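You operate a simulated robot arm through the tools that you are given. There is no shell and no other tool. Be economical: measure what you need, move in short steps, check, and stop when the job is done.

You are at the controls of a simulated two-armed robot. One attempt, no reset.

JOB
On the grey workbench top, fold the beige cloth in half, so that its two long edges meet.

It is judged by the outcome, as a careful person would: the job done as asked, and still so three seconds after it is handed in. It fails if anything else is knocked over, pushed out of place, dropped, spilled or broken. Flat cloth is picked up by pressing the open fingertips on it (5 to 10 N) and closing them slowly along it; thin cloth reads only 2 to 8 mm in the jaws.

ROBOT AND FRAMES
Two 6-joint arms with two-finger parallel grippers on one trunk, on a base that drives. Base frame: it is fixed to the floor where the robot stands at the start and does not move with it; the origin is under the middle of the robot, x ahead of it, y to its left, z up; the surface under the hand at the start is at about z = 0.86. Readings come in m, rad, newtons and seconds.
The left shoulder is at the start at [0.06, 0.187, 1.097], the right one opposite. With the tool pointing down near the work surface each hand reaches from about 0.28 to 0.64 m from the robot's upright axis, wherever it stands, measured 20 degrees to its own side. Places, roughly: grey workbench top [0.6, -0.1, 0.9]. Payload 1.57 kg a hand.
The tool frame of a hand sits at the grasp point between the pads (the TCP): z along the fingers, y along the line on which they close. The tips reach 0.03 m beyond it. The gripper opens to 0.11 m. The fingers are 0.024 m wide and 0.012 m thick; the gripper's body (0.048 by 0.112 m) begins 0.078 m behind the TCP.
Orientation is that of the tool frame in the base frame, as a unit quaternion [x, y, z, w]. With the fingers straight down and closing along the base's y, the tool's x points along the base's -x, its y along +y and its z along -z.

CONTROLS
- The arms move only by the tool play_rows. It takes "left_series", "right_series" or both (then of equal length, played together; a hand with none holds still); each is a list that holds one entry, the list of rows, each a list of 7 numbers: the shift along the tool's x, y, z in units of 250 mm (1.0 is 250 mm), then the turn, a rotation vector about the tool's x, y, z in units of 180 degrees (1.0 is 180 degrees), then the gripper command, from -1 (fully open) to 1 (shut), values between in proportion. In form: [[[dx, dy, dz, rx, ry, rz, grip], ...]]. A call has 1 to 12 rows; each row is the pose to reach, as a shift and turn from the pose commanded when the call began, along the tool's axes at that moment. A call with a number of a shift or a turn outside -1 to 1 is refused whole. Rows are played at 5 a second. More than 0.05 m and 0.15 rad between two rows, or a gripper value outside its range, and nothing of the call is played. A pose out of reach is approached as far as the arm can. The call stops where the force on the tool passes 40 N (or 10 N more than at its start, if that is more) or the arm is blocked; 0.2 s more then pass. Each finger travels about 0.153 m/s and halts on what it meets, pressing with about 37 N; the grip force reading is that of the motor and also rises with nothing between the fingers. The clock runs only during rows and for 0.2 s after the last one: add rows that repeat a pose to give the fingers time. It gives the time, the measured TCP pose, the force on the tool (base axes), the opening and the grip force at its end, in the units of the frame above (readings bear some noise), with the torque about the TCP (base axes, N m) and any sound that the robot's microphone picked up.
- Cameras (640 x 400 px; columns grow to the right, rows downward): "scene" is now at [0.007, -0.0141, 1.6382]; the picture's right is [-0.21, -0.98, 0.00], its down [-0.83, 0.17, -0.53] and it looks along [0.52, -0.11, -0.85] (base axes); focal length 284 px, centre (320, 200). "left" rides on the left gripper at [0.07, -0.016, -0.141] in its tool frame; the picture's right is [0.23, 0.97, 0.00], its down [-0.86, 0.20, -0.48] and it looks along [-0.47, 0.11, 0.88] (tool axes); focal length 222 px, centre (320, 200). "right" rides on the right gripper at [0.07, 0.016, -0.141] in its tool frame; the picture's right is [-0.23, 0.97, 0.00], its down [-0.86, -0.20, -0.48] and it looks along [-0.47, -0.11, 0.88] (tool axes); focal length 222 px, centre (320, 200). There is no depth. A picture from a camera that has moved, and an enlarged one, comes with that camera's place and axes in the base frame and with its lens. The place of the scene camera against the robot may be out by one fixed shift of up to 0.018 m in any direction.
- capture(camera): a new picture of that camera. It takes no simulated time.
- lift_body(by): slides the trunk up (or, below 0, down) by that many m; the arms and the scene camera ride with it, the base frame stays. It gives what a move gives, with no picture.
- roll_base(legs): drives the robot by 1 to 6 legs, each [ahead, left, turn to the left] in m, m and rad, along the robot's own axes; the way and the turn of a leg run together, so that a leg with both is an arc; at most 1.5 m and 3.142 rad a leg. The arms and the cameras ride along, it lands a little off, and it stops where it bumps. It gives what a move gives.
- head_to(pan, tilt): turns the head with the scene camera to pan (to the left, within 1.501 rad either way) and tilt (down, from -0.506 to 1.204), counted from straight ahead of the robot. It gives what a move gives.
- zoom(camera, box): a new picture of the part [left, top, right, bottom] of that camera's present view, enlarged. It takes no simulated time.
- close_job(): hands the job in; it is judged then, once.

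Work in short steps. Places have to be worked out from the pictures, the camera data and where the tool is seen: move nearer, look again, correct. Check each grasp and each placing, and mend what went wrong. You have 120 turns and 92 pictures in all, those below and enlarged ones among them. Open the grippers and draw the arms clear of the work before you hand the job in, unless the task says otherwise; then end with one line.

The tools are called as name(argument=value, ...) on one line, values as JSON. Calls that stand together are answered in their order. play_rows: Moves the arms, as the interface text tells. Its arguments: {"type":"object","properties":{"left_series":{"type":"array","items":{"type":"array","items":{"type":"array","items":{"type":"number"}}}},"right_series":{"type":"array","items":{"type":"array","items":{"type":"array","items":{"type":"number"}}}}},"required":[]} The other tools are called the same way: lift_body (by) slides the trunk up or down; roll_base (legs) drives the base; head_to (pan, tilt) turns the head that bears the scene camera; capture (camera) takes a picture; zoom (camera, box) takes an enlarged picture of a part of a camera's view; close_job () hands the job in.

At the start:

```text
clock: 0.0
left_tool_pos: [0.4252, 0.106, 1.0988]
left_ee_rot: [0.001, 1.0, 0.0, -0.001]
left_contact_force: [0.0, -0.4, 0.5]
left_moment: [0.0, 0.0, 0.04]
left_gripper_width: 0.1101
left_finger_force: 0.1
right_tool_pos: [0.3503, -0.2053, 1.0866]
right_ee_rot: [0.0, 1.0, 0.0, 0.001]
right_contact_force: [1.0, 1.0, 0.9]
right_moment: [0.01, -0.02, -0.01]
right_gripper_width: 0.1099
right_finger_force: 0.1
trunk travel left (down, up): [-0.725, 0.265]
robot x, y, heading: [-0.0017, -0.0003, 0.004]
head pan, tilt: [-0.206, 1.012]
```

scene: 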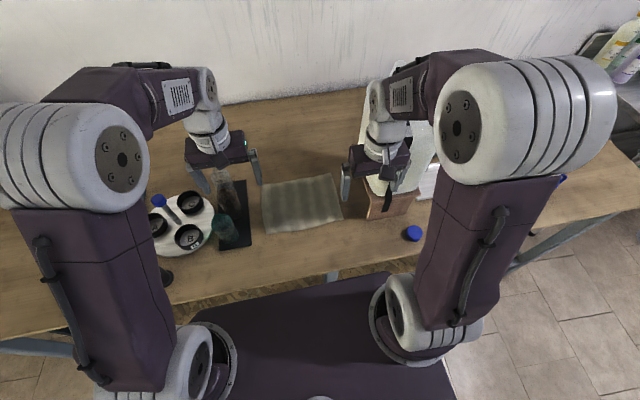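
right: 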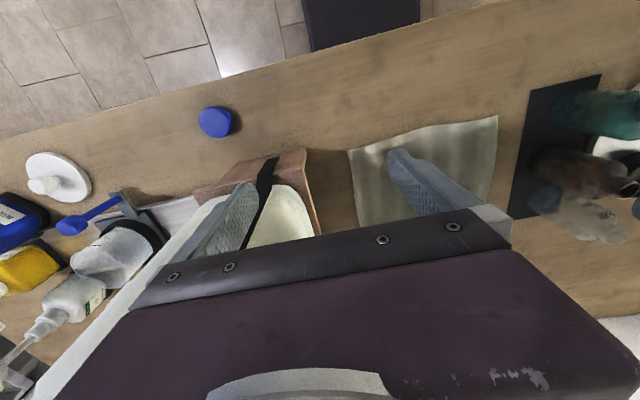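
left: 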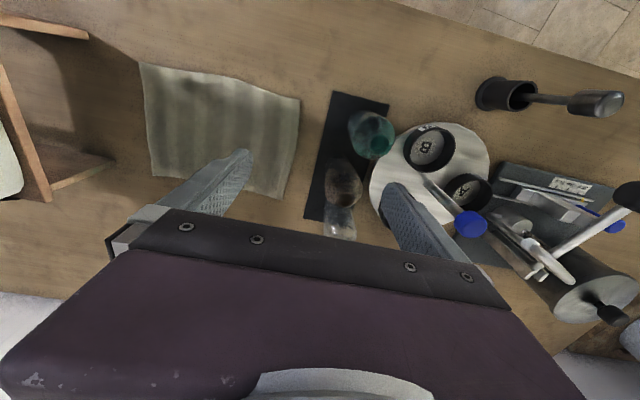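

The cloth lies between the hands, between a box on its right and a black tray with bottles on its left. I zoom in for its corners.

zoom(camera="scene", box=[200, 150, 440, 300])

zoom(camera="left", box=[100, 40, 420, 240])

```text
2.67 times, centred on (320, 225) of scene
camera zoom: at [0.007, -0.0141, 1.6382], right [-0.21, -0.98, 0.0], down [-0.83, 0.17, -0.53], along [0.52, -0.11, -0.85], focal length 757 px, centre (320, 133)
```

zoom: 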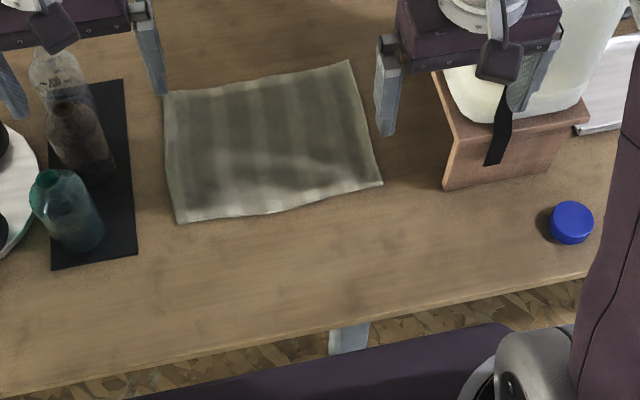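

```text
2.00 times, centred on (260, 140) of left
camera zoom: at [0.3563, 0.0901, 1.2398], right [-0.23, 0.97, 0.0], down [0.86, 0.2, 0.48], along [0.47, 0.11, -0.88], focal length 444 px, centre (440, 320)
```

zoom: 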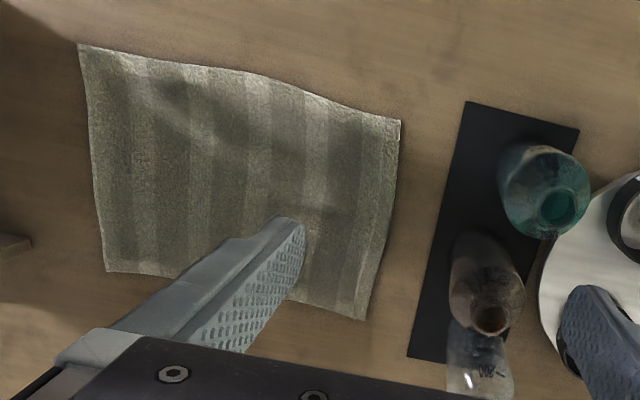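

The cloth spans about x 0.39–0.58, y −0.17–0.066, with its long edges along y. The plan is to pinch the far long edge near both corners with the fingers closing along x. I then lift it back over the near edge, lay the lower half toward me, and bring the held edge back onto the near edge. First I turn both hands 90° up high, cameras facing inward.

play_rows(left_series=[[[0, -0.021, 0, 0, 0, -0.0455, 0.27], [0, -0.042, 0, 0, 0, -0.0909, 0.27], [0, -0.063, 0, 0, 0, -0.1364, 0.27], [0, -0.084, 0, 0, 0, -0.1818, 0.27], [0, -0.105, 0, 0, 0, -0.2273, 0.27], [0, -0.126, 0, 0, 0, -0.2727, 0.27], [0, -0.147, 0, 0, 0, -0.3182, 0.27], [0, -0.168, 0, 0, 0, -0.3636, 0.27], [0, -0.189, 0, 0, 0, -0.4091, 0.27], [0, -0.21, 0, 0, 0, -0.4545, 0.27], [0, -0.232, 0, 0, 0, -0.5, 0.27]]], right_series=[[[0, 0.019, 0, 0, 0, 0.0455, 0.27], [0, 0.038, 0, 0, 0, 0.0909, 0.27], [0, 0.057, 0, 0, 0, 0.1364, 0.27], [0, 0.076, 0, 0, 0, 0.1818, 0.27], [0, 0.095, 0, 0, 0, 0.2273, 0.27], [0, 0.114, 0, 0, 0, 0.2727, 0.27], [0, 0.133, 0, 0, 0, 0.3182, 0.27], [0, 0.152, 0, 0, 0, 0.3636, 0.27], [0, 0.171, 0, 0, 0, 0.4091, 0.27], [0, 0.19, 0, 0, 0, 0.4545, 0.27], [0, 0.208, 0, 0, 0, 0.5, 0.27]]])

capture(camera="scene")

```text
clock: 2.4
left_tool_pos: [0.4263, 0.0478, 1.1001]
left_ee_rot: [0.708, -0.706, 0.0, 0.0]
left_contact_force: [-0.6, -0.6, 0.1]
left_moment: [-0.03, 0.01, 0.01]
left_gripper_width: 0.04
left_finger_force: 0.0
right_tool_pos: [0.3498, -0.154, 1.0877]
right_ee_rot: [0.707, 0.707, 0.0, 0.0]
right_contact_force: [0.3, -0.3, 0.1]
right_moment: [-0.01, -0.01, 0.02]
right_gripper_width: 0.0405
right_finger_force: 0.0
trunk travel left (down, up): [-0.725, 0.265]
robot x, y, heading: [0.0044, 0.0009, 0.001]
head pan, tilt: [-0.206, 1.012]
```

```text
86 pictures are left
camera scene: at [0.0071, -0.0142, 1.6382], right [-0.21, -0.98, 0.0], down [-0.83, 0.17, -0.53], along [0.52, -0.11, -0.85], focal length 284 px, centre (320, 200)
```

scene: 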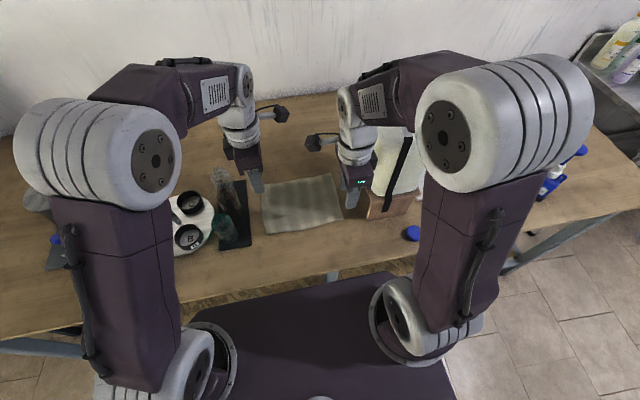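

The turn worked and the two cameras clear each other. Now I bring both hands forward above the far edge and down to z≈0.95.

play_rows(left_series=[[[0, -0.1, 0, 0, 0, 0, 0.27], [0, -0.2, 0, 0, 0, 0, 0.27], [0, -0.3, 0, 0, 0, 0, 0.27], [0, -0.4, 0, 0, 0, 0, 0.27], [0, -0.5, 0.1, 0, 0, 0, 0.27], [0, -0.535, 0.25, 0, 0, 0, 0.27], [0, -0.535, 0.4, 0, 0, 0, 0.27], [0, -0.535, 0.5, 0, 0, 0, 0.27], [0, -0.535, 0.6, 0, 0, 0, 0.27], [0, -0.535, 0.6, 0, 0, 0, 0.27]]], right_series=[[[0, 0.15, 0, 0, 0, 0, 0.27], [0, 0.3, 0, 0, 0, 0, 0.27], [0, 0.45, 0, 0, 0, 0, 0.27], [0, 0.6, 0, 0, 0, 0, 0.27], [0, 0.75, 0.1, 0, 0, 0, 0.27], [0, 0.841, 0.25, 0, 0, 0, 0.27], [0, 0.841, 0.35, 0, 0, 0, 0.27], [0, 0.841, 0.45, 0, 0, 0, 0.27], [0, 0.841, 0.55, 0, 0, 0, 0.27], [0, 0.841, 0.55, 0, 0, 0, 0.27]]])

capture(camera="scene")

capture(camera="left")

capture(camera="right")

```text
clock: 4.6
left_tool_pos: [0.5599, 0.0493, 0.9478]
left_ee_rot: [-0.707, 0.707, 0.0, -0.001]
left_contact_force: [-0.4, -0.1, -1.1]
left_moment: [0.03, 0.01, 0.02]
left_gripper_width: 0.0403
left_finger_force: 0.0
right_tool_pos: [0.561, -0.1532, 0.9492]
right_ee_rot: [0.707, 0.707, 0.0, 0.0]
right_contact_force: [0.8, 0.3, 0.4]
right_moment: [-0.01, -0.05, -0.01]
right_gripper_width: 0.0402
right_finger_force: 0.1
trunk travel left (down, up): [-0.725, 0.265]
robot x, y, heading: [0.0005, 0.0015, 0.004]
head pan, tilt: [-0.206, 1.012]
```

```text
85 pictures are left
camera scene: at [0.0061, -0.0139, 1.6382], right [-0.21, -0.98, 0.0], down [-0.83, 0.17, -0.53], along [0.52, -0.11, -0.85], focal length 284 px, centre (320, 200)
```

scene: 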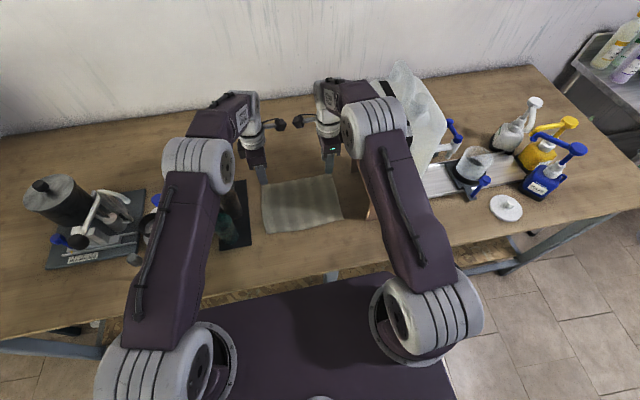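

```text
84 pictures are left
camera left: at [0.5767, -0.02, 1.0897], right [-0.97, -0.23, 0.0], down [-0.2, 0.86, 0.48], along [-0.11, 0.47, -0.88], focal length 222 px, centre (320, 200)
```

left: 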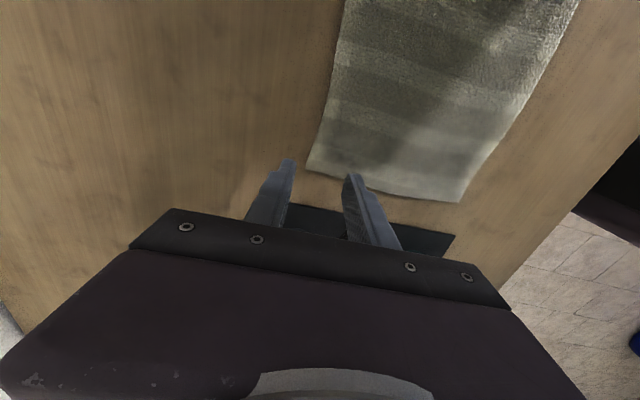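

```text
83 pictures are left
camera right: at [0.5768, -0.083, 1.0917], right [0.97, -0.23, 0.0], down [-0.2, -0.86, 0.48], along [-0.11, -0.47, -0.88], focal length 222 px, centre (320, 200)
```

right: 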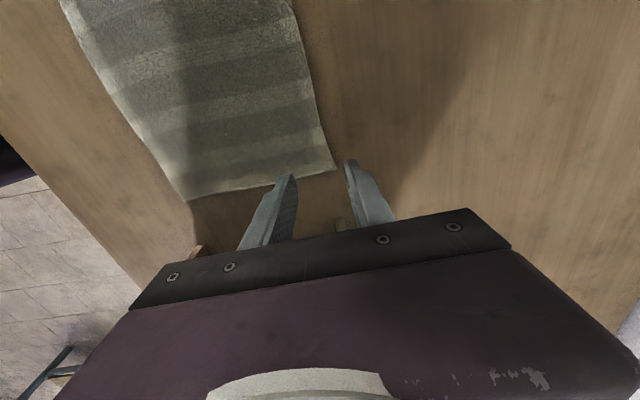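

The far edge lies at x≈0.571 and the near one at about 0.39; both hands sit just inside the side edges. I shift them to x≈0.547, set a 0.03 m opening and lower until just above the cloth.

play_rows(left_series=[[[0, 0.052, 0.05, 0, 0, 0, 0.45], [0, 0.052, 0.12, 0, 0, 0, 0.45], [0, 0.052, 0.17, 0, 0, 0, 0.45], [0, 0.052, 0.2, 0, 0, 0, 0.45], [0, 0.052, 0.21, 0, 0, 0, 0.45], [0, 0.052, 0.21, 0, 0, 0, 0.45]]], right_series=[[[0, -0.056, 0.05, 0, 0, 0, 0.45], [0, -0.056, 0.12, 0, 0, 0, 0.45], [0, -0.056, 0.17, 0, 0, 0, 0.45], [0, -0.056, 0.2, 0, 0, 0, 0.45], [0, -0.056, 0.21, 0, 0, 0, 0.45], [0, -0.056, 0.21, 0, 0, 0, 0.45]]])

capture(camera="left")

capture(camera="right")

```text
clock: 6.0
left_tool_pos: [0.5453, 0.0484, 0.8969]
left_ee_rot: [-0.707, 0.707, 0.001, 0.0]
left_contact_force: [0.4, 0.6, 0.4]
left_moment: [-0.02, -0.02, 0.02]
left_gripper_width: 0.0304
left_finger_force: 0.1
right_tool_pos: [0.5467, -0.1537, 0.8957]
right_ee_rot: [0.707, 0.707, 0.0, 0.0]
right_contact_force: [0.2, 0.1, 0.3]
right_moment: [0.0, -0.01, 0.0]
right_gripper_width: 0.0301
right_finger_force: 0.0
trunk travel left (down, up): [-0.725, 0.265]
robot x, y, heading: [0.0048, -0.0032, -0.002]
head pan, tilt: [-0.206, 1.012]
```

```text
82 pictures are left
camera left: at [0.5624, -0.0215, 1.0374], right [-0.97, -0.23, 0.0], down [-0.2, 0.86, 0.48], along [-0.11, 0.47, -0.88], focal length 222 px, centre (320, 200)
```

left: 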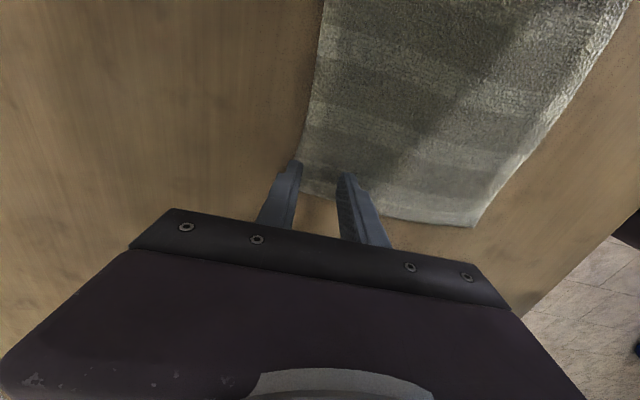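

```text
81 pictures are left
camera right: at [0.5638, -0.0843, 1.0381], right [0.97, -0.23, 0.0], down [-0.2, -0.86, 0.48], along [-0.11, -0.47, -0.88], focal length 222 px, centre (320, 200)
```

right: 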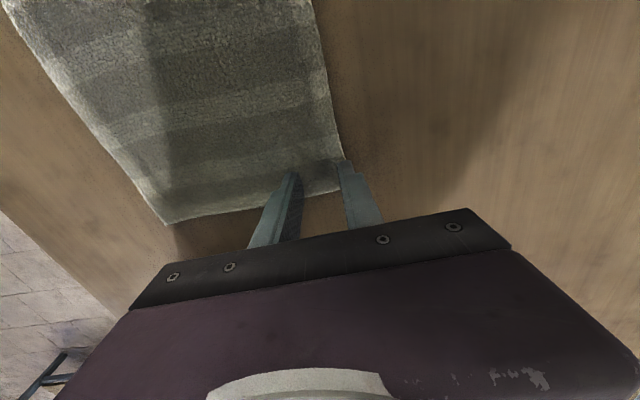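

The outer fingertips are right on the edge, so I shift 8 mm inward and lower by 6 mm to find contact.

play_rows(left_series=[[[0, 0.032, 0, 0, 0, 0, 0.45], [0, 0.032, 0.015, 0, 0, 0, 0.45], [0, 0.032, 0.025, 0, 0, 0, 0.45], [0, 0.032, 0.025, 0, 0, 0, 0.45]]], right_series=[[[0, -0.032, 0, 0, 0, 0, 0.45], [0, -0.032, 0.015, 0, 0, 0, 0.45], [0, -0.032, 0.025, 0, 0, 0, 0.45], [0, -0.032, 0.025, 0, 0, 0, 0.45]]])

```text
clock: 7.0
left_tool_pos: [0.5367, 0.0481, 0.8936]
left_ee_rot: [0.707, -0.707, 0.003, -0.002]
left_contact_force: [3.8, -1.0, 18.8]
left_moment: [-0.06, -0.01, 0.01]
left_gripper_width: 0.0296
left_finger_force: 0.1
right_tool_pos: [0.537, -0.154, 0.8941]
right_ee_rot: [0.708, 0.707, 0.003, 0.003]
right_contact_force: [3.5, -0.7, 15.9]
right_moment: [0.01, -0.07, -0.01]
right_gripper_width: 0.0298
right_finger_force: 0.0
trunk travel left (down, up): [-0.725, 0.265]
robot x, y, heading: [0.0032, -0.0, 0.0]
head pan, tilt: [-0.206, 1.012]
```

Contact is at about 17 N, slightly too firm. I ease up to about 8 N and close slowly.

play_rows(left_series=[[[0, 0, -0.006, 0, 0, 0, 0.45], [0, 0, -0.006, 0, 0, 0, 0.5], [0, 0, -0.006, 0, 0, 0, 0.55], [0, 0, -0.006, 0, 0, 0, 0.6], [0, 0, -0.006, 0, 0, 0, 0.65], [0, 0, -0.006, 0, 0, 0, 0.7], [0, 0, -0.006, 0, 0, 0, 0.75], [0, 0, -0.006, 0, 0, 0, 0.8], [0, 0, -0.006, 0, 0, 0, 0.86], [0, 0, -0.006, 0, 0, 0, 0.93], [0, 0, -0.006, 0, 0, 0, 1], [0, 0, -0.006, 0, 0, 0, 1]]], right_series=[[[0, 0, -0.005, 0, 0, 0, 0.45], [0, 0, -0.005, 0, 0, 0, 0.5], [0, 0, -0.005, 0, 0, 0, 0.55], [0, 0, -0.005, 0, 0, 0, 0.6], [0, 0, -0.005, 0, 0, 0, 0.65], [0, 0, -0.005, 0, 0, 0, 0.7], [0, 0, -0.005, 0, 0, 0, 0.75], [0, 0, -0.005, 0, 0, 0, 0.8], [0, 0, -0.005, 0, 0, 0, 0.86], [0, 0, -0.005, 0, 0, 0, 0.93], [0, 0, -0.005, 0, 0, 0, 1], [0, 0, -0.005, 0, 0, 0, 1]]])

capture(camera="left")

capture(camera="right")

```text
clock: 9.6
left_tool_pos: [0.5356, 0.0487, 0.8933]
left_ee_rot: [0.707, -0.707, 0.002, -0.002]
left_contact_force: [-0.7, -0.2, 12.2]
left_moment: [-0.03, 0.03, 0.02]
left_gripper_width: 0.0043
left_finger_force: 24.4
right_tool_pos: [0.5371, -0.1544, 0.8935]
right_ee_rot: [0.706, 0.708, 0.001, 0.002]
right_contact_force: [-1.4, 0.9, 13.7]
right_moment: [-0.01, 0.01, 0.03]
right_gripper_width: 0.0038
right_finger_force: 24.7
trunk travel left (down, up): [-0.725, 0.265]
robot x, y, heading: [0.0006, -0.0007, -0.0]
head pan, tilt: [-0.206, 1.012]
```

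```text
80 pictures are left
camera left: at [0.5515, -0.0208, 1.0339], right [-0.97, -0.23, 0.0], down [-0.2, 0.86, 0.48], along [-0.11, 0.47, -0.88], focal length 222 px, centre (320, 200)
```

left: 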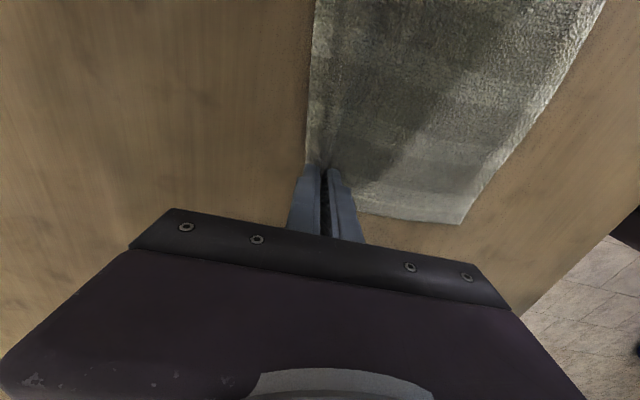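

```text
79 pictures are left
camera right: at [0.5527, -0.084, 1.0351], right [0.97, -0.23, 0.0], down [-0.2, -0.85, 0.48], along [-0.11, -0.47, -0.88], focal length 222 px, centre (320, 200)
```

right: 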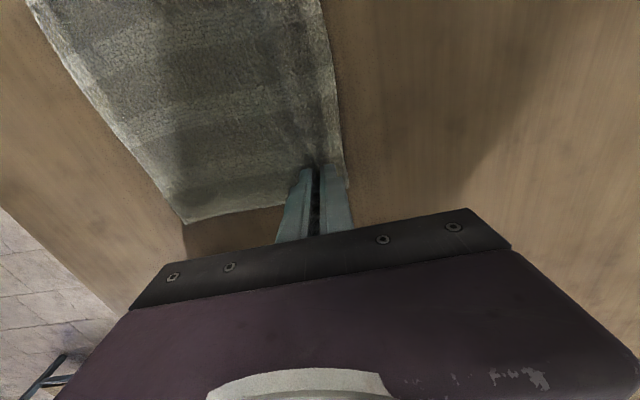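

Both jaws read about 4 mm, as they should with cloth between them. I lift 4 cm and check.

play_rows(left_series=[[[0, 0, -0.05, 0, 0, 0, 1], [0, 0.02, -0.1, 0, 0, 0, 1], [0, 0.04, -0.16, 0, 0, 0, 1], [0, 0.04, -0.16, 0, 0, 0, 1]]], right_series=[[[0, 0, -0.05, 0, 0, 0, 1], [0, -0.02, -0.1, 0, 0, 0, 1], [0, -0.04, -0.16, 0, 0, 0, 1], [0, -0.04, -0.16, 0, 0, 0, 1]]])

capture(camera="left")

capture(camera="right")

zoom(camera="scene", box=[220, 130, 400, 250])

```text
clock: 10.6
left_tool_pos: [0.5288, 0.0476, 0.9323]
left_ee_rot: [0.707, -0.707, -0.001, 0.0]
left_contact_force: [0.3, -0.5, 0.3]
left_moment: [-0.01, -0.02, 0.01]
left_gripper_width: 0.0039
left_finger_force: 25.2
right_tool_pos: [0.5294, -0.153, 0.9308]
right_ee_rot: [0.706, 0.708, 0.0, 0.0]
right_contact_force: [-0.9, -0.3, -0.3]
right_moment: [0.01, 0.04, 0.02]
right_gripper_width: 0.0038
right_finger_force: 25.3
trunk travel left (down, up): [-0.725, 0.265]
robot x, y, heading: [-0.002, -0.0027, -0.0]
head pan, tilt: [-0.206, 1.012]
```

```text
78 pictures are left
camera left: at [0.5451, -0.0213, 1.0721], right [-0.97, -0.23, 0.0], down [-0.2, 0.86, 0.48], along [-0.11, 0.47, -0.88], focal length 222 px, centre (320, 200)
```

left: 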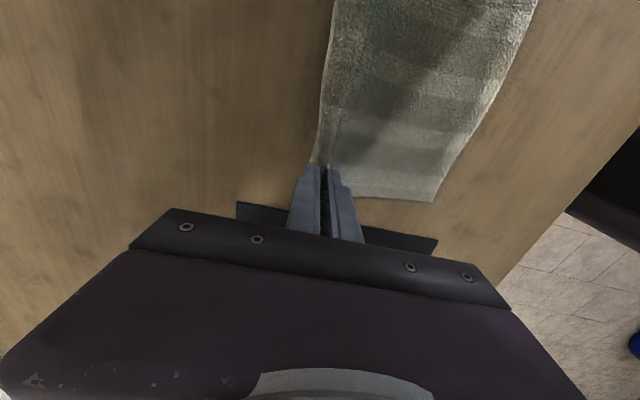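

```text
77 pictures are left
camera right: at [0.5463, -0.0839, 1.0731], right [0.97, -0.23, 0.0], down [-0.2, -0.86, 0.48], along [-0.11, -0.47, -0.88], focal length 222 px, centre (320, 200)
```

right: 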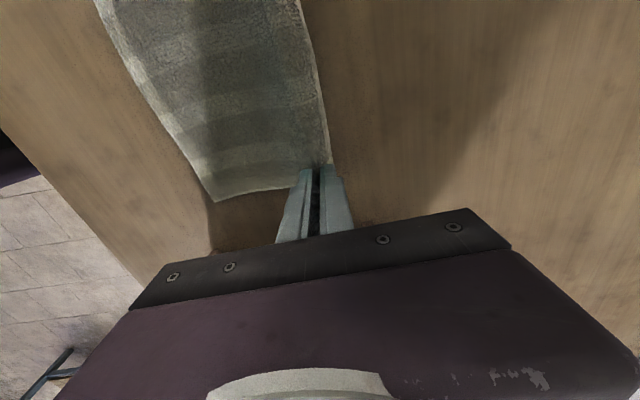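

```text
3.33 times, centred on (310, 190) of scene
camera zoom: at [0.0079, -0.0141, 1.6382], right [-0.21, -0.98, 0.0], down [-0.83, 0.17, -0.53], along [0.52, -0.11, -0.85], focal length 946 px, centre (353, 233)
```

zoom: 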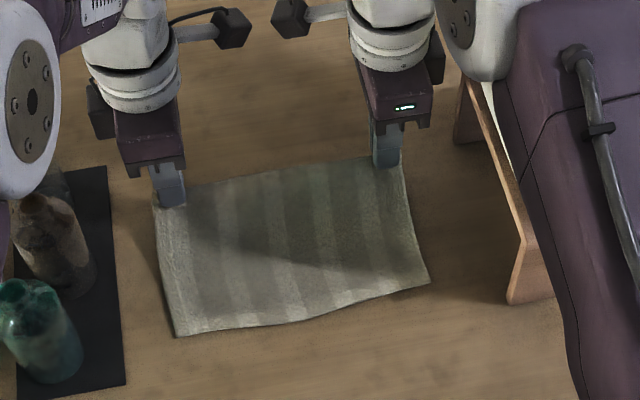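

Both corners are firmly held with very little hem. I now raise the edge and bring it back so the cloth hangs free, its lower edge just off the table at x≈0.42.

play_rows(left_series=[[[0, 0.044, -0.059, 0, 0, 0, 1], [0, 0.088, -0.118, 0, 0, 0, 1], [0, 0.132, -0.177, 0, 0, 0, 1], [0, 0.176, -0.236, 0, 0, 0, 1], [0, 0.22, -0.295, 0, 0, 0, 1], [0, 0.264, -0.354, 0, 0, 0, 1], [0, 0.308, -0.413, 0, 0, 0, 1], [0, 0.352, -0.472, 0, 0, 0, 1], [0, 0.396, -0.531, 0, 0, 0, 1], [0, 0.436, -0.59, 0, 0, 0, 1], [0, 0.436, -0.59, 0, 0, 0, 1], [0, 0.436, -0.59, 0, 0, 0, 1]]], right_series=[[[0, -0.044, -0.059, 0, 0, 0, 1], [0, -0.088, -0.118, 0, 0, 0, 1], [0, -0.132, -0.177, 0, 0, 0, 1], [0, -0.176, -0.236, 0, 0, 0, 1], [0, -0.22, -0.295, 0, 0, 0, 1], [0, -0.264, -0.354, 0, 0, 0, 1], [0, -0.308, -0.413, 0, 0, 0, 1], [0, -0.352, -0.472, 0, 0, 0, 1], [0, -0.396, -0.531, 0, 0, 0, 1], [0, -0.436, -0.59, 0, 0, 0, 1], [0, -0.436, -0.59, 0, 0, 0, 1], [0, -0.436, -0.59, 0, 0, 0, 1]]])

zoom(camera="scene", box=[200, 130, 440, 290])

capture(camera="left")

capture(camera="right")

```text
clock: 13.2
left_tool_pos: [0.421, 0.0471, 1.0799]
left_ee_rot: [0.707, -0.707, 0.0, 0.0]
left_contact_force: [-0.9, -0.6, -0.7]
left_moment: [-0.01, 0.03, -0.01]
left_gripper_width: 0.0042
left_finger_force: 24.4
right_tool_pos: [0.4191, -0.1525, 1.0781]
right_ee_rot: [0.707, 0.707, 0.001, 0.0]
right_contact_force: [-0.1, 1.1, -0.3]
right_moment: [-0.02, -0.02, 0.0]
right_gripper_width: 0.0041
right_finger_force: 24.9
trunk travel left (down, up): [-0.725, 0.265]
robot x, y, heading: [0.0009, 0.0027, 0.001]
head pan, tilt: [-0.206, 1.012]
```

```text
2.50 times, centred on (320, 210) of scene
camera zoom: at [0.0071, -0.0141, 1.6382], right [-0.21, -0.98, 0.0], down [-0.83, 0.17, -0.53], along [0.52, -0.11, -0.85], focal length 709 px, centre (320, 175)
```

zoom: 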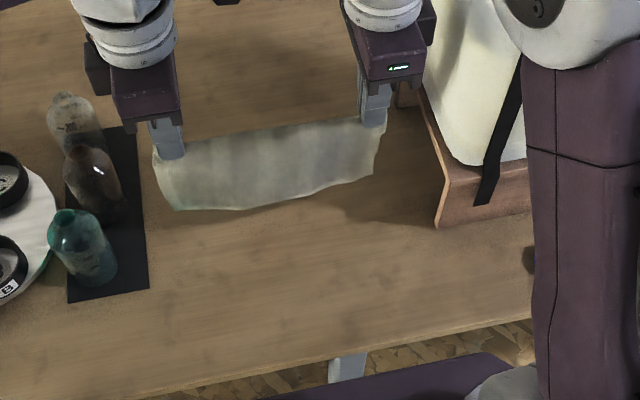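

```text
74 pictures are left
camera left: at [0.437, -0.0216, 1.2208], right [-0.97, -0.23, 0.0], down [-0.2, 0.86, 0.48], along [-0.11, 0.47, -0.88], focal length 222 px, centre (320, 200)
```

left: 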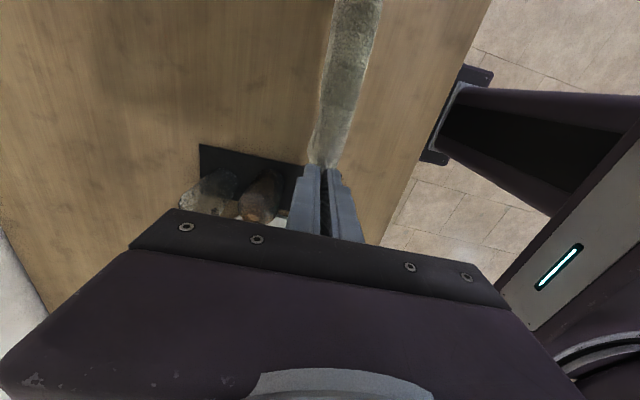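

```text
73 pictures are left
camera right: at [0.4352, -0.0832, 1.2208], right [0.97, -0.23, 0.0], down [-0.2, -0.86, 0.48], along [-0.11, -0.47, -0.88], focal length 222 px, centre (320, 200)
```

right: 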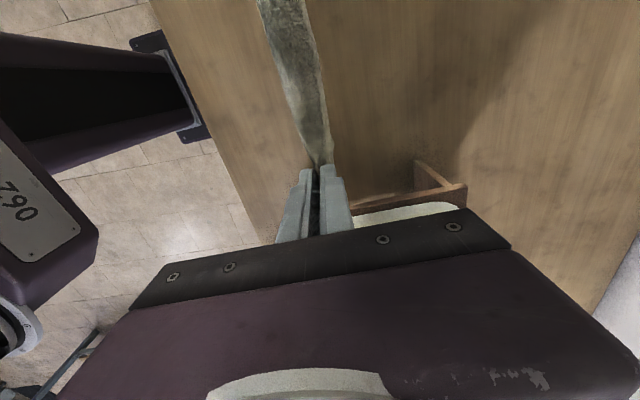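

The hanging shape is unclear: it looks shorter than expected. I zoom in.

zoom(camera="scene", box=[245, 160, 355, 230])

zoom(camera="left", box=[240, 0, 460, 200])

zoom(camera="right", box=[180, 0, 400, 200])

```text
5.71 times, centred on (300, 195) of scene
camera zoom: at [0.0071, -0.0141, 1.6382], right [-0.21, -0.98, 0.0], down [-0.83, 0.17, -0.53], along [0.52, -0.11, -0.85], focal length 1622 px, centre (434, 229)
```

zoom: 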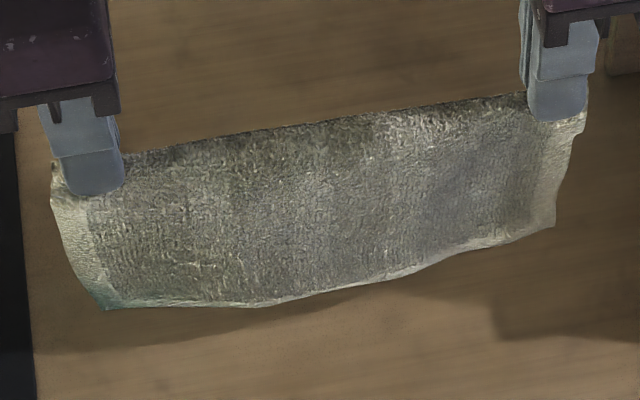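

```text
2.00 times, centred on (350, 100) of left
camera zoom: at [0.437, -0.0216, 1.2208], right [-0.97, -0.23, 0.0], down [-0.2, 0.86, 0.48], along [-0.11, 0.47, -0.88], focal length 444 px, centre (260, 400)
```

zoom: 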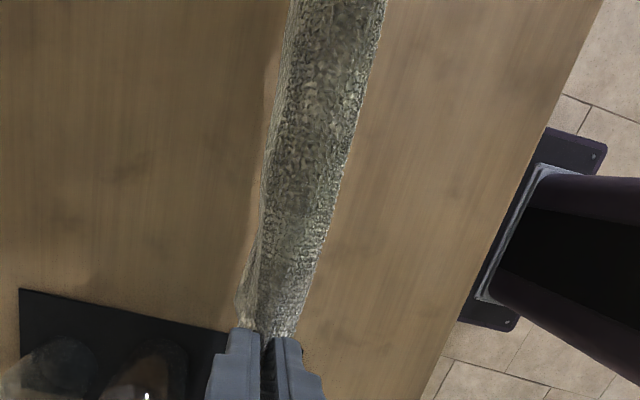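

```text
2.00 times, centred on (290, 100) of right
camera zoom: at [0.4352, -0.0832, 1.2208], right [0.97, -0.23, 0.0], down [-0.2, -0.86, 0.48], along [-0.11, -0.47, -0.88], focal length 444 px, centre (380, 400)
```

zoom: 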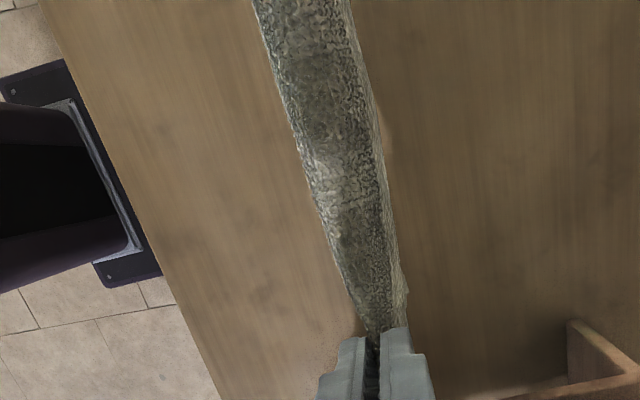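

Combining the views, the sheet bulges toward me in the middle and its lower edge trails at about x≈0.44, just at the table. That is the shape I want. I lower diagonally toward me so the lower half lays down.

play_rows(left_series=[[[0, 0.0, -0.0, 0, 0, 0, 1], [0, 0.04, 0.05, 0, 0, 0, 1], [0, 0.08, 0.1, 0, 0, 0, 1], [0, 0.12, 0.15, 0, 0, 0, 1], [0, 0.16, 0.2, 0, 0, 0, 1], [0, 0.2, 0.25, 0, 0, 0, 1], [0, 0.2, 0.25, 0, 0, 0, 1]]], right_series=[[[0, 0.0, -0.0, 0, 0, 0, 1], [0, -0.04, 0.05, 0, 0, 0, 1], [0, -0.08, 0.1, 0, 0, 0, 1], [0, -0.12, 0.15, 0, 0, 0, 1], [0, -0.16, 0.2, 0, 0, 0, 1], [0, -0.2, 0.25, 0, 0, 0, 1], [0, -0.2, 0.25, 0, 0, 0, 1]]])

zoom(camera="scene", box=[220, 150, 380, 270])

zoom(camera="left", box=[200, 0, 500, 200])

zoom(camera="right", box=[140, 0, 440, 200])

```text
clock: 14.8
left_tool_pos: [0.3695, 0.0473, 1.0166]
left_ee_rot: [0.707, -0.707, 0.0, 0.0]
left_contact_force: [-0.1, -0.3, -0.1]
left_moment: [-0.02, -0.03, 0.02]
left_gripper_width: 0.004
left_finger_force: 25.0
right_tool_pos: [0.3694, -0.1537, 1.0183]
right_ee_rot: [0.707, 0.707, 0.001, 0.001]
right_contact_force: [0.2, 0.7, 0.6]
right_moment: [0.02, -0.01, -0.02]
right_gripper_width: 0.004
right_finger_force: 24.2
trunk travel left (down, up): [-0.725, 0.265]
robot x, y, heading: [0.0014, -0.0006, 0.002]
head pan, tilt: [-0.206, 1.012]
```

```text
3.33 times, centred on (300, 210) of scene
camera zoom: at [0.0072, -0.014, 1.6382], right [-0.21, -0.98, 0.0], down [-0.83, 0.17, -0.53], along [0.52, -0.11, -0.85], focal length 946 px, centre (387, 167)
```

zoom: 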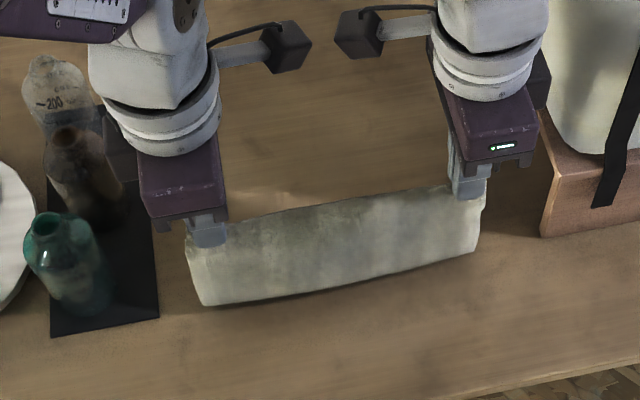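

```text
2.00 times, centred on (350, 100) of left
camera zoom: at [0.3864, -0.0217, 1.1573], right [-0.97, -0.23, 0.0], down [-0.2, 0.86, 0.48], along [-0.11, 0.47, -0.88], focal length 444 px, centre (260, 400)
```

zoom: 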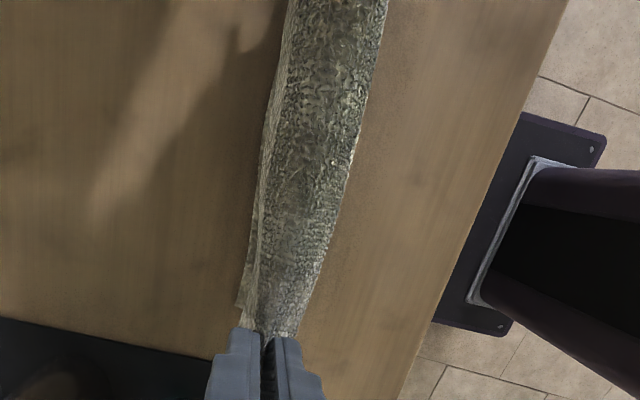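

```text
2.00 times, centred on (290, 100) of right
camera zoom: at [0.386, -0.0833, 1.1592], right [0.97, -0.23, 0.0], down [-0.2, -0.86, 0.48], along [-0.11, -0.47, -0.88], focal length 444 px, centre (380, 400)
```

zoom: 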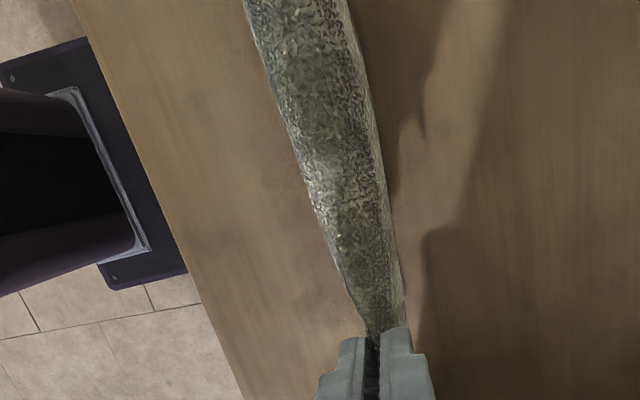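

The shape moved rigidly with the hands, so the cloth is probably still hanging free, with about 3 cm of hem behind the fingers. If I laid it here the fold would come too near the table edge. I move back to x≈0.44 at this height, let it settle and look.

play_rows(left_series=[[[0, 0, -0.08, 0, 0, 0, 1], [0, -0.06, -0.08, 0, 0, 0, 1], [0, -0.12, -0.08, 0, 0, 0, 1], [0, -0.18, -0.08, 0, 0, 0, 1], [0, -0.24, -0.08, 0, 0, 0, 1], [0, -0.28, -0.08, 0, 0, 0, 1], [0, -0.28, -0.04, 0, 0, 0, 1], [0, -0.28, 0.0, 0, 0, 0, 1], [0, -0.28, 0.0, 0, 0, 0, 1], [0, -0.28, 0.0, 0, 0, 0, 1], [0, -0.28, 0, 0, 0, 0, 1]]], right_series=[[[0, 0, -0.08, 0, 0, 0, 1], [0, 0.06, -0.08, 0, 0, 0, 1], [0, 0.12, -0.08, 0, 0, 0, 1], [0, 0.18, -0.08, 0, 0, 0, 1], [0, 0.24, -0.08, 0, 0, 0, 1], [0, 0.28, -0.08, 0, 0, 0, 1], [0, 0.28, -0.04, 0, 0, 0, 1], [0, 0.28, 0.0, 0, 0, 0, 1], [0, 0.28, 0.0, 0, 0, 0, 1], [0, 0.28, 0.0, 0, 0, 0, 1], [0, 0.28, 0, 0, 0, 0, 1]]])

zoom(camera="scene", box=[240, 140, 360, 220])

zoom(camera="left", box=[200, 0, 500, 200])

```text
clock: 17.2
left_tool_pos: [0.4408, 0.0484, 1.0169]
left_ee_rot: [-0.707, 0.707, 0.0, 0.001]
left_contact_force: [-0.2, 0.2, -0.1]
left_moment: [-0.04, -0.01, 0.03]
left_gripper_width: 0.0041
left_finger_force: 25.0
right_tool_pos: [0.441, -0.1541, 1.0165]
right_ee_rot: [0.707, 0.708, 0.0, 0.001]
right_contact_force: [-0.4, 0.4, -0.8]
right_moment: [0.01, -0.01, -0.01]
right_gripper_width: 0.0041
right_finger_force: 25.1
trunk travel left (down, up): [-0.725, 0.265]
robot x, y, heading: [-0.0053, -0.0019, 0.001]
head pan, tilt: [-0.206, 1.012]
```

```text
5.00 times, centred on (300, 180) of scene
camera zoom: at [0.0074, -0.0141, 1.6382], right [-0.21, -0.98, 0.0], down [-0.83, 0.17, -0.53], along [0.52, -0.11, -0.85], focal length 1419 px, centre (420, 300)
```

zoom: 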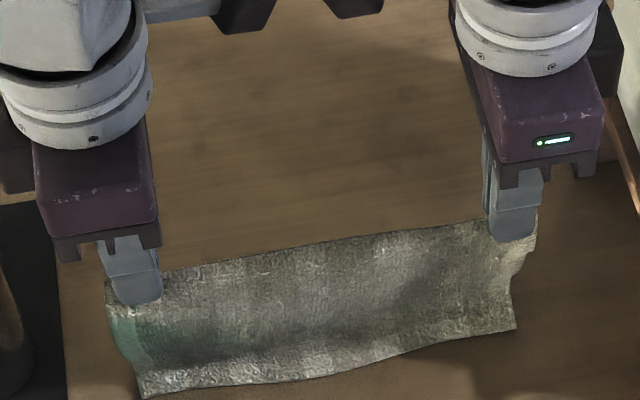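

```text
2.00 times, centred on (350, 100) of left
camera zoom: at [0.4571, -0.0209, 1.1578], right [-0.97, -0.23, 0.0], down [-0.2, 0.86, 0.48], along [-0.11, 0.47, -0.88], focal length 444 px, centre (260, 400)
```

zoom: 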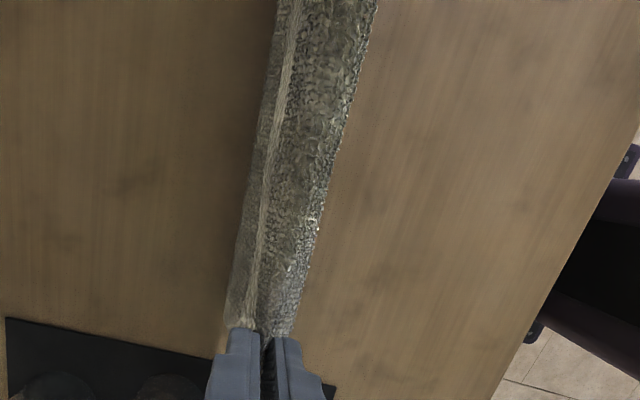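

The lower edge now appears to sit on the table straight below the hands (x≈0.44), with about 0.125 m of cloth in front of the grip and 0.05 m in the hem. I lower along a 45° path toward me to lay the lower half.

play_rows(left_series=[[[0, 0.02, 0.04, 0, 0, 0, 1], [0, 0.06, 0.08, 0, 0, 0, 1], [0, 0.1, 0.12, 0, 0, 0, 1], [0, 0.14, 0.16, 0, 0, 0, 1], [0, 0.18, 0.2, 0, 0, 0, 1], [0, 0.22, 0.23, 0, 0, 0, 1], [0, 0.22, 0.23, 0, 0, 0, 1]]], right_series=[[[0, -0.02, 0.04, 0, 0, 0, 1], [0, -0.06, 0.08, 0, 0, 0, 1], [0, -0.1, 0.12, 0, 0, 0, 1], [0, -0.14, 0.16, 0, 0, 0, 1], [0, -0.18, 0.2, 0, 0, 0, 1], [0, -0.22, 0.23, 0, 0, 0, 1], [0, -0.22, 0.23, 0, 0, 0, 1]]])

zoom(camera="scene", box=[220, 150, 380, 270])

zoom(camera="left", box=[200, 0, 500, 200])

zoom(camera="right", box=[140, 0, 440, 200])

```text
clock: 18.8
left_tool_pos: [0.3846, 0.0487, 0.9601]
left_ee_rot: [0.707, -0.707, -0.001, 0.001]
left_contact_force: [0.8, -0.5, -0.8]
left_moment: [-0.01, -0.02, 0.02]
left_gripper_width: 0.0045
left_finger_force: 24.7
right_tool_pos: [0.3839, -0.1549, 0.9584]
right_ee_rot: [0.707, 0.707, 0.0, 0.0]
right_contact_force: [-1.3, 1.5, 0.2]
right_moment: [0.01, 0.02, 0.02]
right_gripper_width: 0.0038
right_finger_force: 24.8
trunk travel left (down, up): [-0.725, 0.265]
robot x, y, heading: [-0.0008, -0.0017, 0.004]
head pan, tilt: [-0.206, 1.012]
```

```text
3.33 times, centred on (300, 210) of scene
camera zoom: at [0.0073, -0.0141, 1.6382], right [-0.21, -0.98, 0.0], down [-0.83, 0.17, -0.53], along [0.52, -0.11, -0.85], focal length 946 px, centre (387, 167)
```

zoom: 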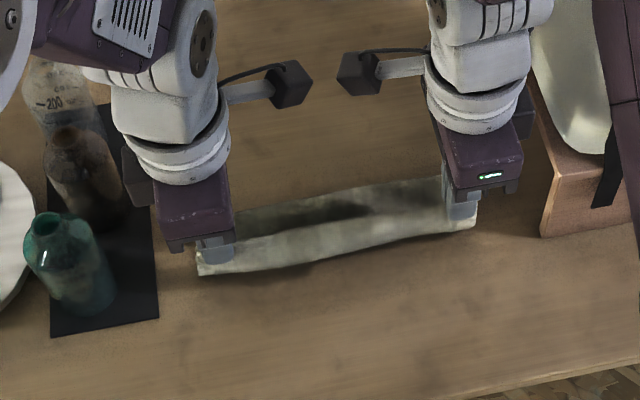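

```text
2.00 times, centred on (350, 100) of left
camera zoom: at [0.4011, -0.0209, 1.0999], right [-0.97, -0.23, 0.0], down [-0.2, 0.86, 0.48], along [-0.11, 0.47, -0.88], focal length 444 px, centre (260, 400)
```

zoom: 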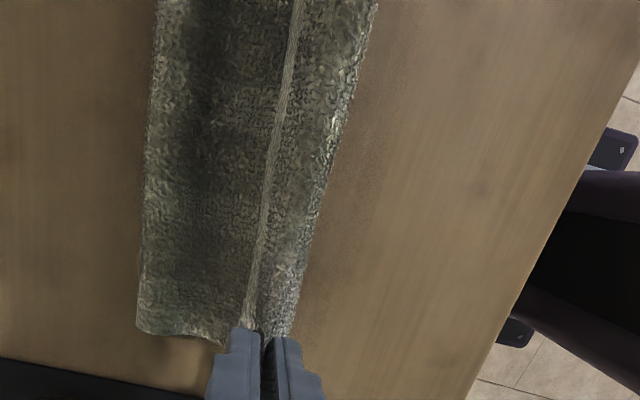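

```text
2.00 times, centred on (290, 100) of right
camera zoom: at [0.4006, -0.0849, 1.1003], right [0.97, -0.23, 0.0], down [-0.2, -0.86, 0.48], along [-0.11, -0.47, -0.88], focal length 444 px, centre (380, 400)
```

zoom: 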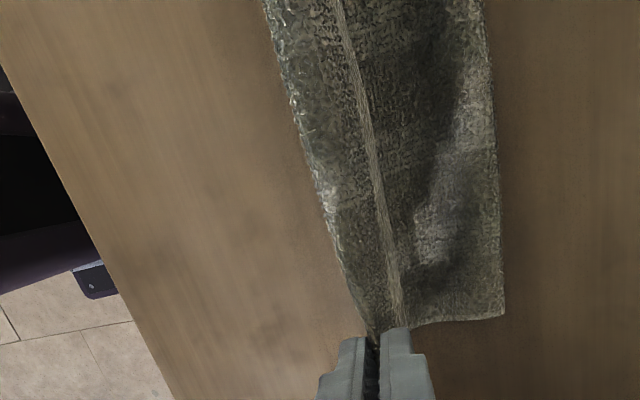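

It is laying down well. The lower half lies flat with the near edge at x≈0.449, and the held edge (the light line) sits just beside the jaws. I finish laying it, then sweep the held edge forward and down toward that edge.

play_rows(left_series=[[[0, 0.048, 0.04, 0, 0, 0, 1], [0, 0.072, 0.08, 0, 0, 0, 1], [0, 0.032, 0.132, 0, 0, 0, 1], [0, -0.04, 0.17, 0, 0, 0, 1], [0, -0.1, 0.2, 0, 0, 0, 1], [0, -0.144, 0.222, 0, 0, 0, 1], [0, -0.144, 0.222, 0, 0, 0, 1]]], right_series=[[[0, -0.048, 0.04, 0, 0, 0, 1], [0, -0.072, 0.08, 0, 0, 0, 1], [0, -0.032, 0.132, 0, 0, 0, 1], [0, 0.04, 0.17, 0, 0, 0, 1], [0, 0.1, 0.2, 0, 0, 0, 1], [0, 0.144, 0.222, 0, 0, 0, 1], [0, 0.144, 0.222, 0, 0, 0, 1]]])

zoom(camera="scene", box=[220, 150, 380, 270])

zoom(camera="left", box=[200, 0, 500, 200])

zoom(camera="right", box=[140, 0, 440, 200])

```text
clock: 20.4
left_tool_pos: [0.419, 0.0492, 0.9035]
left_ee_rot: [-0.706, 0.708, 0.0, 0.0]
left_contact_force: [-0.7, -1.2, 0.7]
left_moment: [-0.04, -0.01, 0.01]
left_gripper_width: 0.0044
left_finger_force: 25.1
right_tool_pos: [0.4204, -0.1537, 0.9033]
right_ee_rot: [0.707, 0.707, 0.0, 0.001]
right_contact_force: [-0.5, 0.4, 1.1]
right_moment: [0.01, -0.02, 0.04]
right_gripper_width: 0.004
right_finger_force: 24.6
trunk travel left (down, up): [-0.725, 0.265]
robot x, y, heading: [0.0009, -0.0002, -0.0]
head pan, tilt: [-0.206, 1.012]
```

```text
3.33 times, centred on (300, 210) of scene
camera zoom: at [0.0059, -0.014, 1.6382], right [-0.21, -0.98, 0.0], down [-0.83, 0.17, -0.53], along [0.52, -0.11, -0.85], focal length 946 px, centre (387, 167)
```

zoom: 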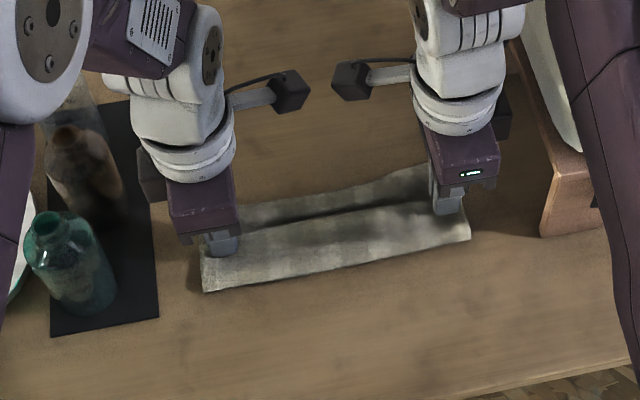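

```text
2.00 times, centred on (350, 100) of left
camera zoom: at [0.4363, -0.0213, 1.0441], right [-0.97, -0.23, 0.0], down [-0.2, 0.86, 0.48], along [-0.11, 0.47, -0.88], focal length 444 px, centre (260, 400)
```

zoom: 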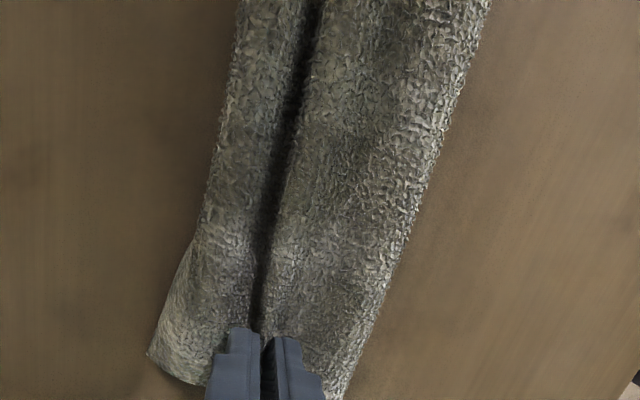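

```text
2.00 times, centred on (290, 100) of right
camera zoom: at [0.4365, -0.0848, 1.0452], right [0.97, -0.23, 0.0], down [-0.2, -0.86, 0.48], along [-0.11, -0.47, -0.88], focal length 444 px, centre (380, 400)
```

zoom: 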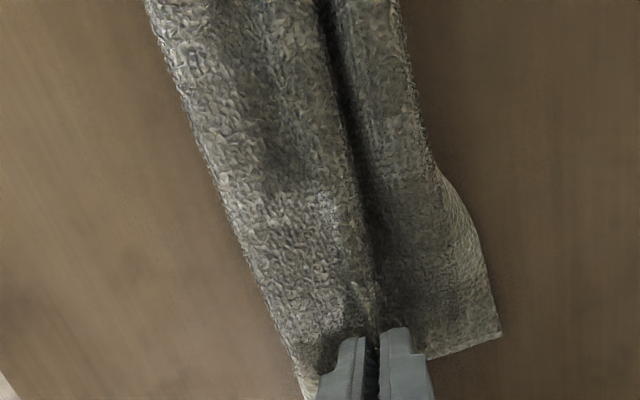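

The held edge is still about 3 cm short of the lower edge, which now lies at x≈0.455–0.468, with slack at the fold. I raise slightly and move on forward about 2.8 cm.

play_rows(left_series=[[[0, 0, -0.03, 0, 0, 0, 1], [0, -0.04, -0.04, 0, 0, 0, 1], [0, -0.08, -0.03, 0, 0, 0, 1], [0, -0.112, -0.01, 0, 0, 0, 1], [0, -0.112, 0.0, 0, 0, 0, 1]]], right_series=[[[0, 0, -0.03, 0, 0, 0, 1], [0, 0.04, -0.04, 0, 0, 0, 1], [0, 0.08, -0.03, 0, 0, 0, 1], [0, 0.112, -0.01, 0, 0, 0, 1], [0, 0.112, 0.0, 0, 0, 0, 1]]])

zoom(camera="scene", box=[240, 160, 360, 240])

zoom(camera="left", box=[200, 0, 500, 200])

zoom(camera="right", box=[140, 0, 440, 200])

```text
clock: 21.6
left_tool_pos: [0.448, 0.0464, 0.9044]
left_ee_rot: [-0.707, 0.708, 0.0, 0.0]
left_contact_force: [-0.4, 0.2, 1.3]
left_moment: [0.02, -0.02, 0.0]
left_gripper_width: 0.004
left_finger_force: 25.1
right_tool_pos: [0.4481, -0.1527, 0.9023]
right_ee_rot: [0.707, 0.707, 0.0, -0.001]
right_contact_force: [-0.4, -0.5, 0.9]
right_moment: [-0.02, 0.03, 0.03]
right_gripper_width: 0.0038
right_finger_force: 24.9
trunk travel left (down, up): [-0.725, 0.265]
robot x, y, heading: [-0.001, 0.0011, -0.002]
head pan, tilt: [-0.206, 1.012]
```

```text
5.00 times, centred on (300, 200) of scene
camera zoom: at [0.0066, -0.014, 1.6383], right [-0.21, -0.98, 0.0], down [-0.83, 0.17, -0.53], along [0.52, -0.11, -0.85], focal length 1419 px, centre (420, 200)
```

zoom: 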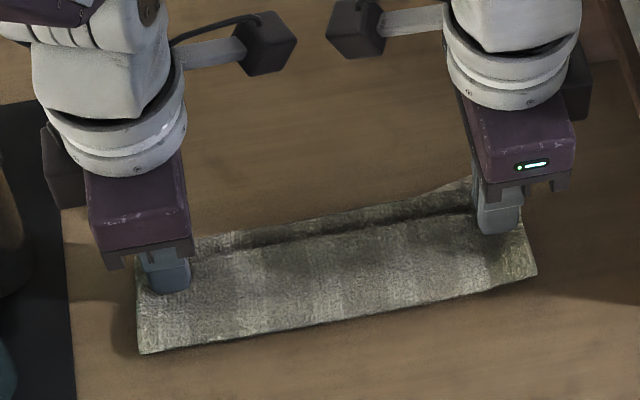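

```text
2.00 times, centred on (350, 100) of left
camera zoom: at [0.4643, -0.0214, 1.0451], right [-0.97, -0.23, 0.0], down [-0.2, 0.86, 0.48], along [-0.11, 0.47, -0.88], focal length 444 px, centre (260, 400)
```

zoom: 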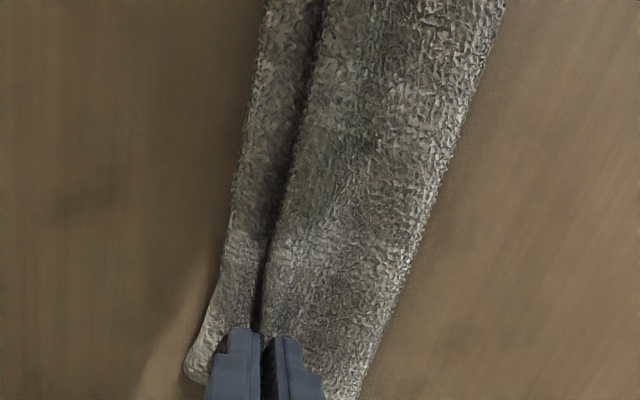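

```text
2.00 times, centred on (290, 100) of right
camera zoom: at [0.4645, -0.084, 1.0456], right [0.97, -0.23, 0.0], down [-0.2, -0.86, 0.48], along [-0.11, -0.47, -0.88], focal length 444 px, centre (380, 400)
```

zoom: 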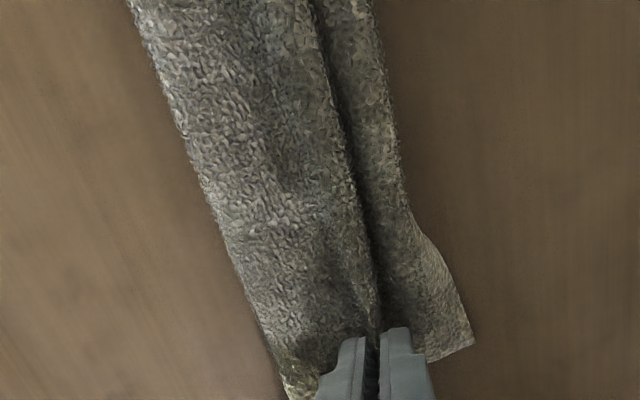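

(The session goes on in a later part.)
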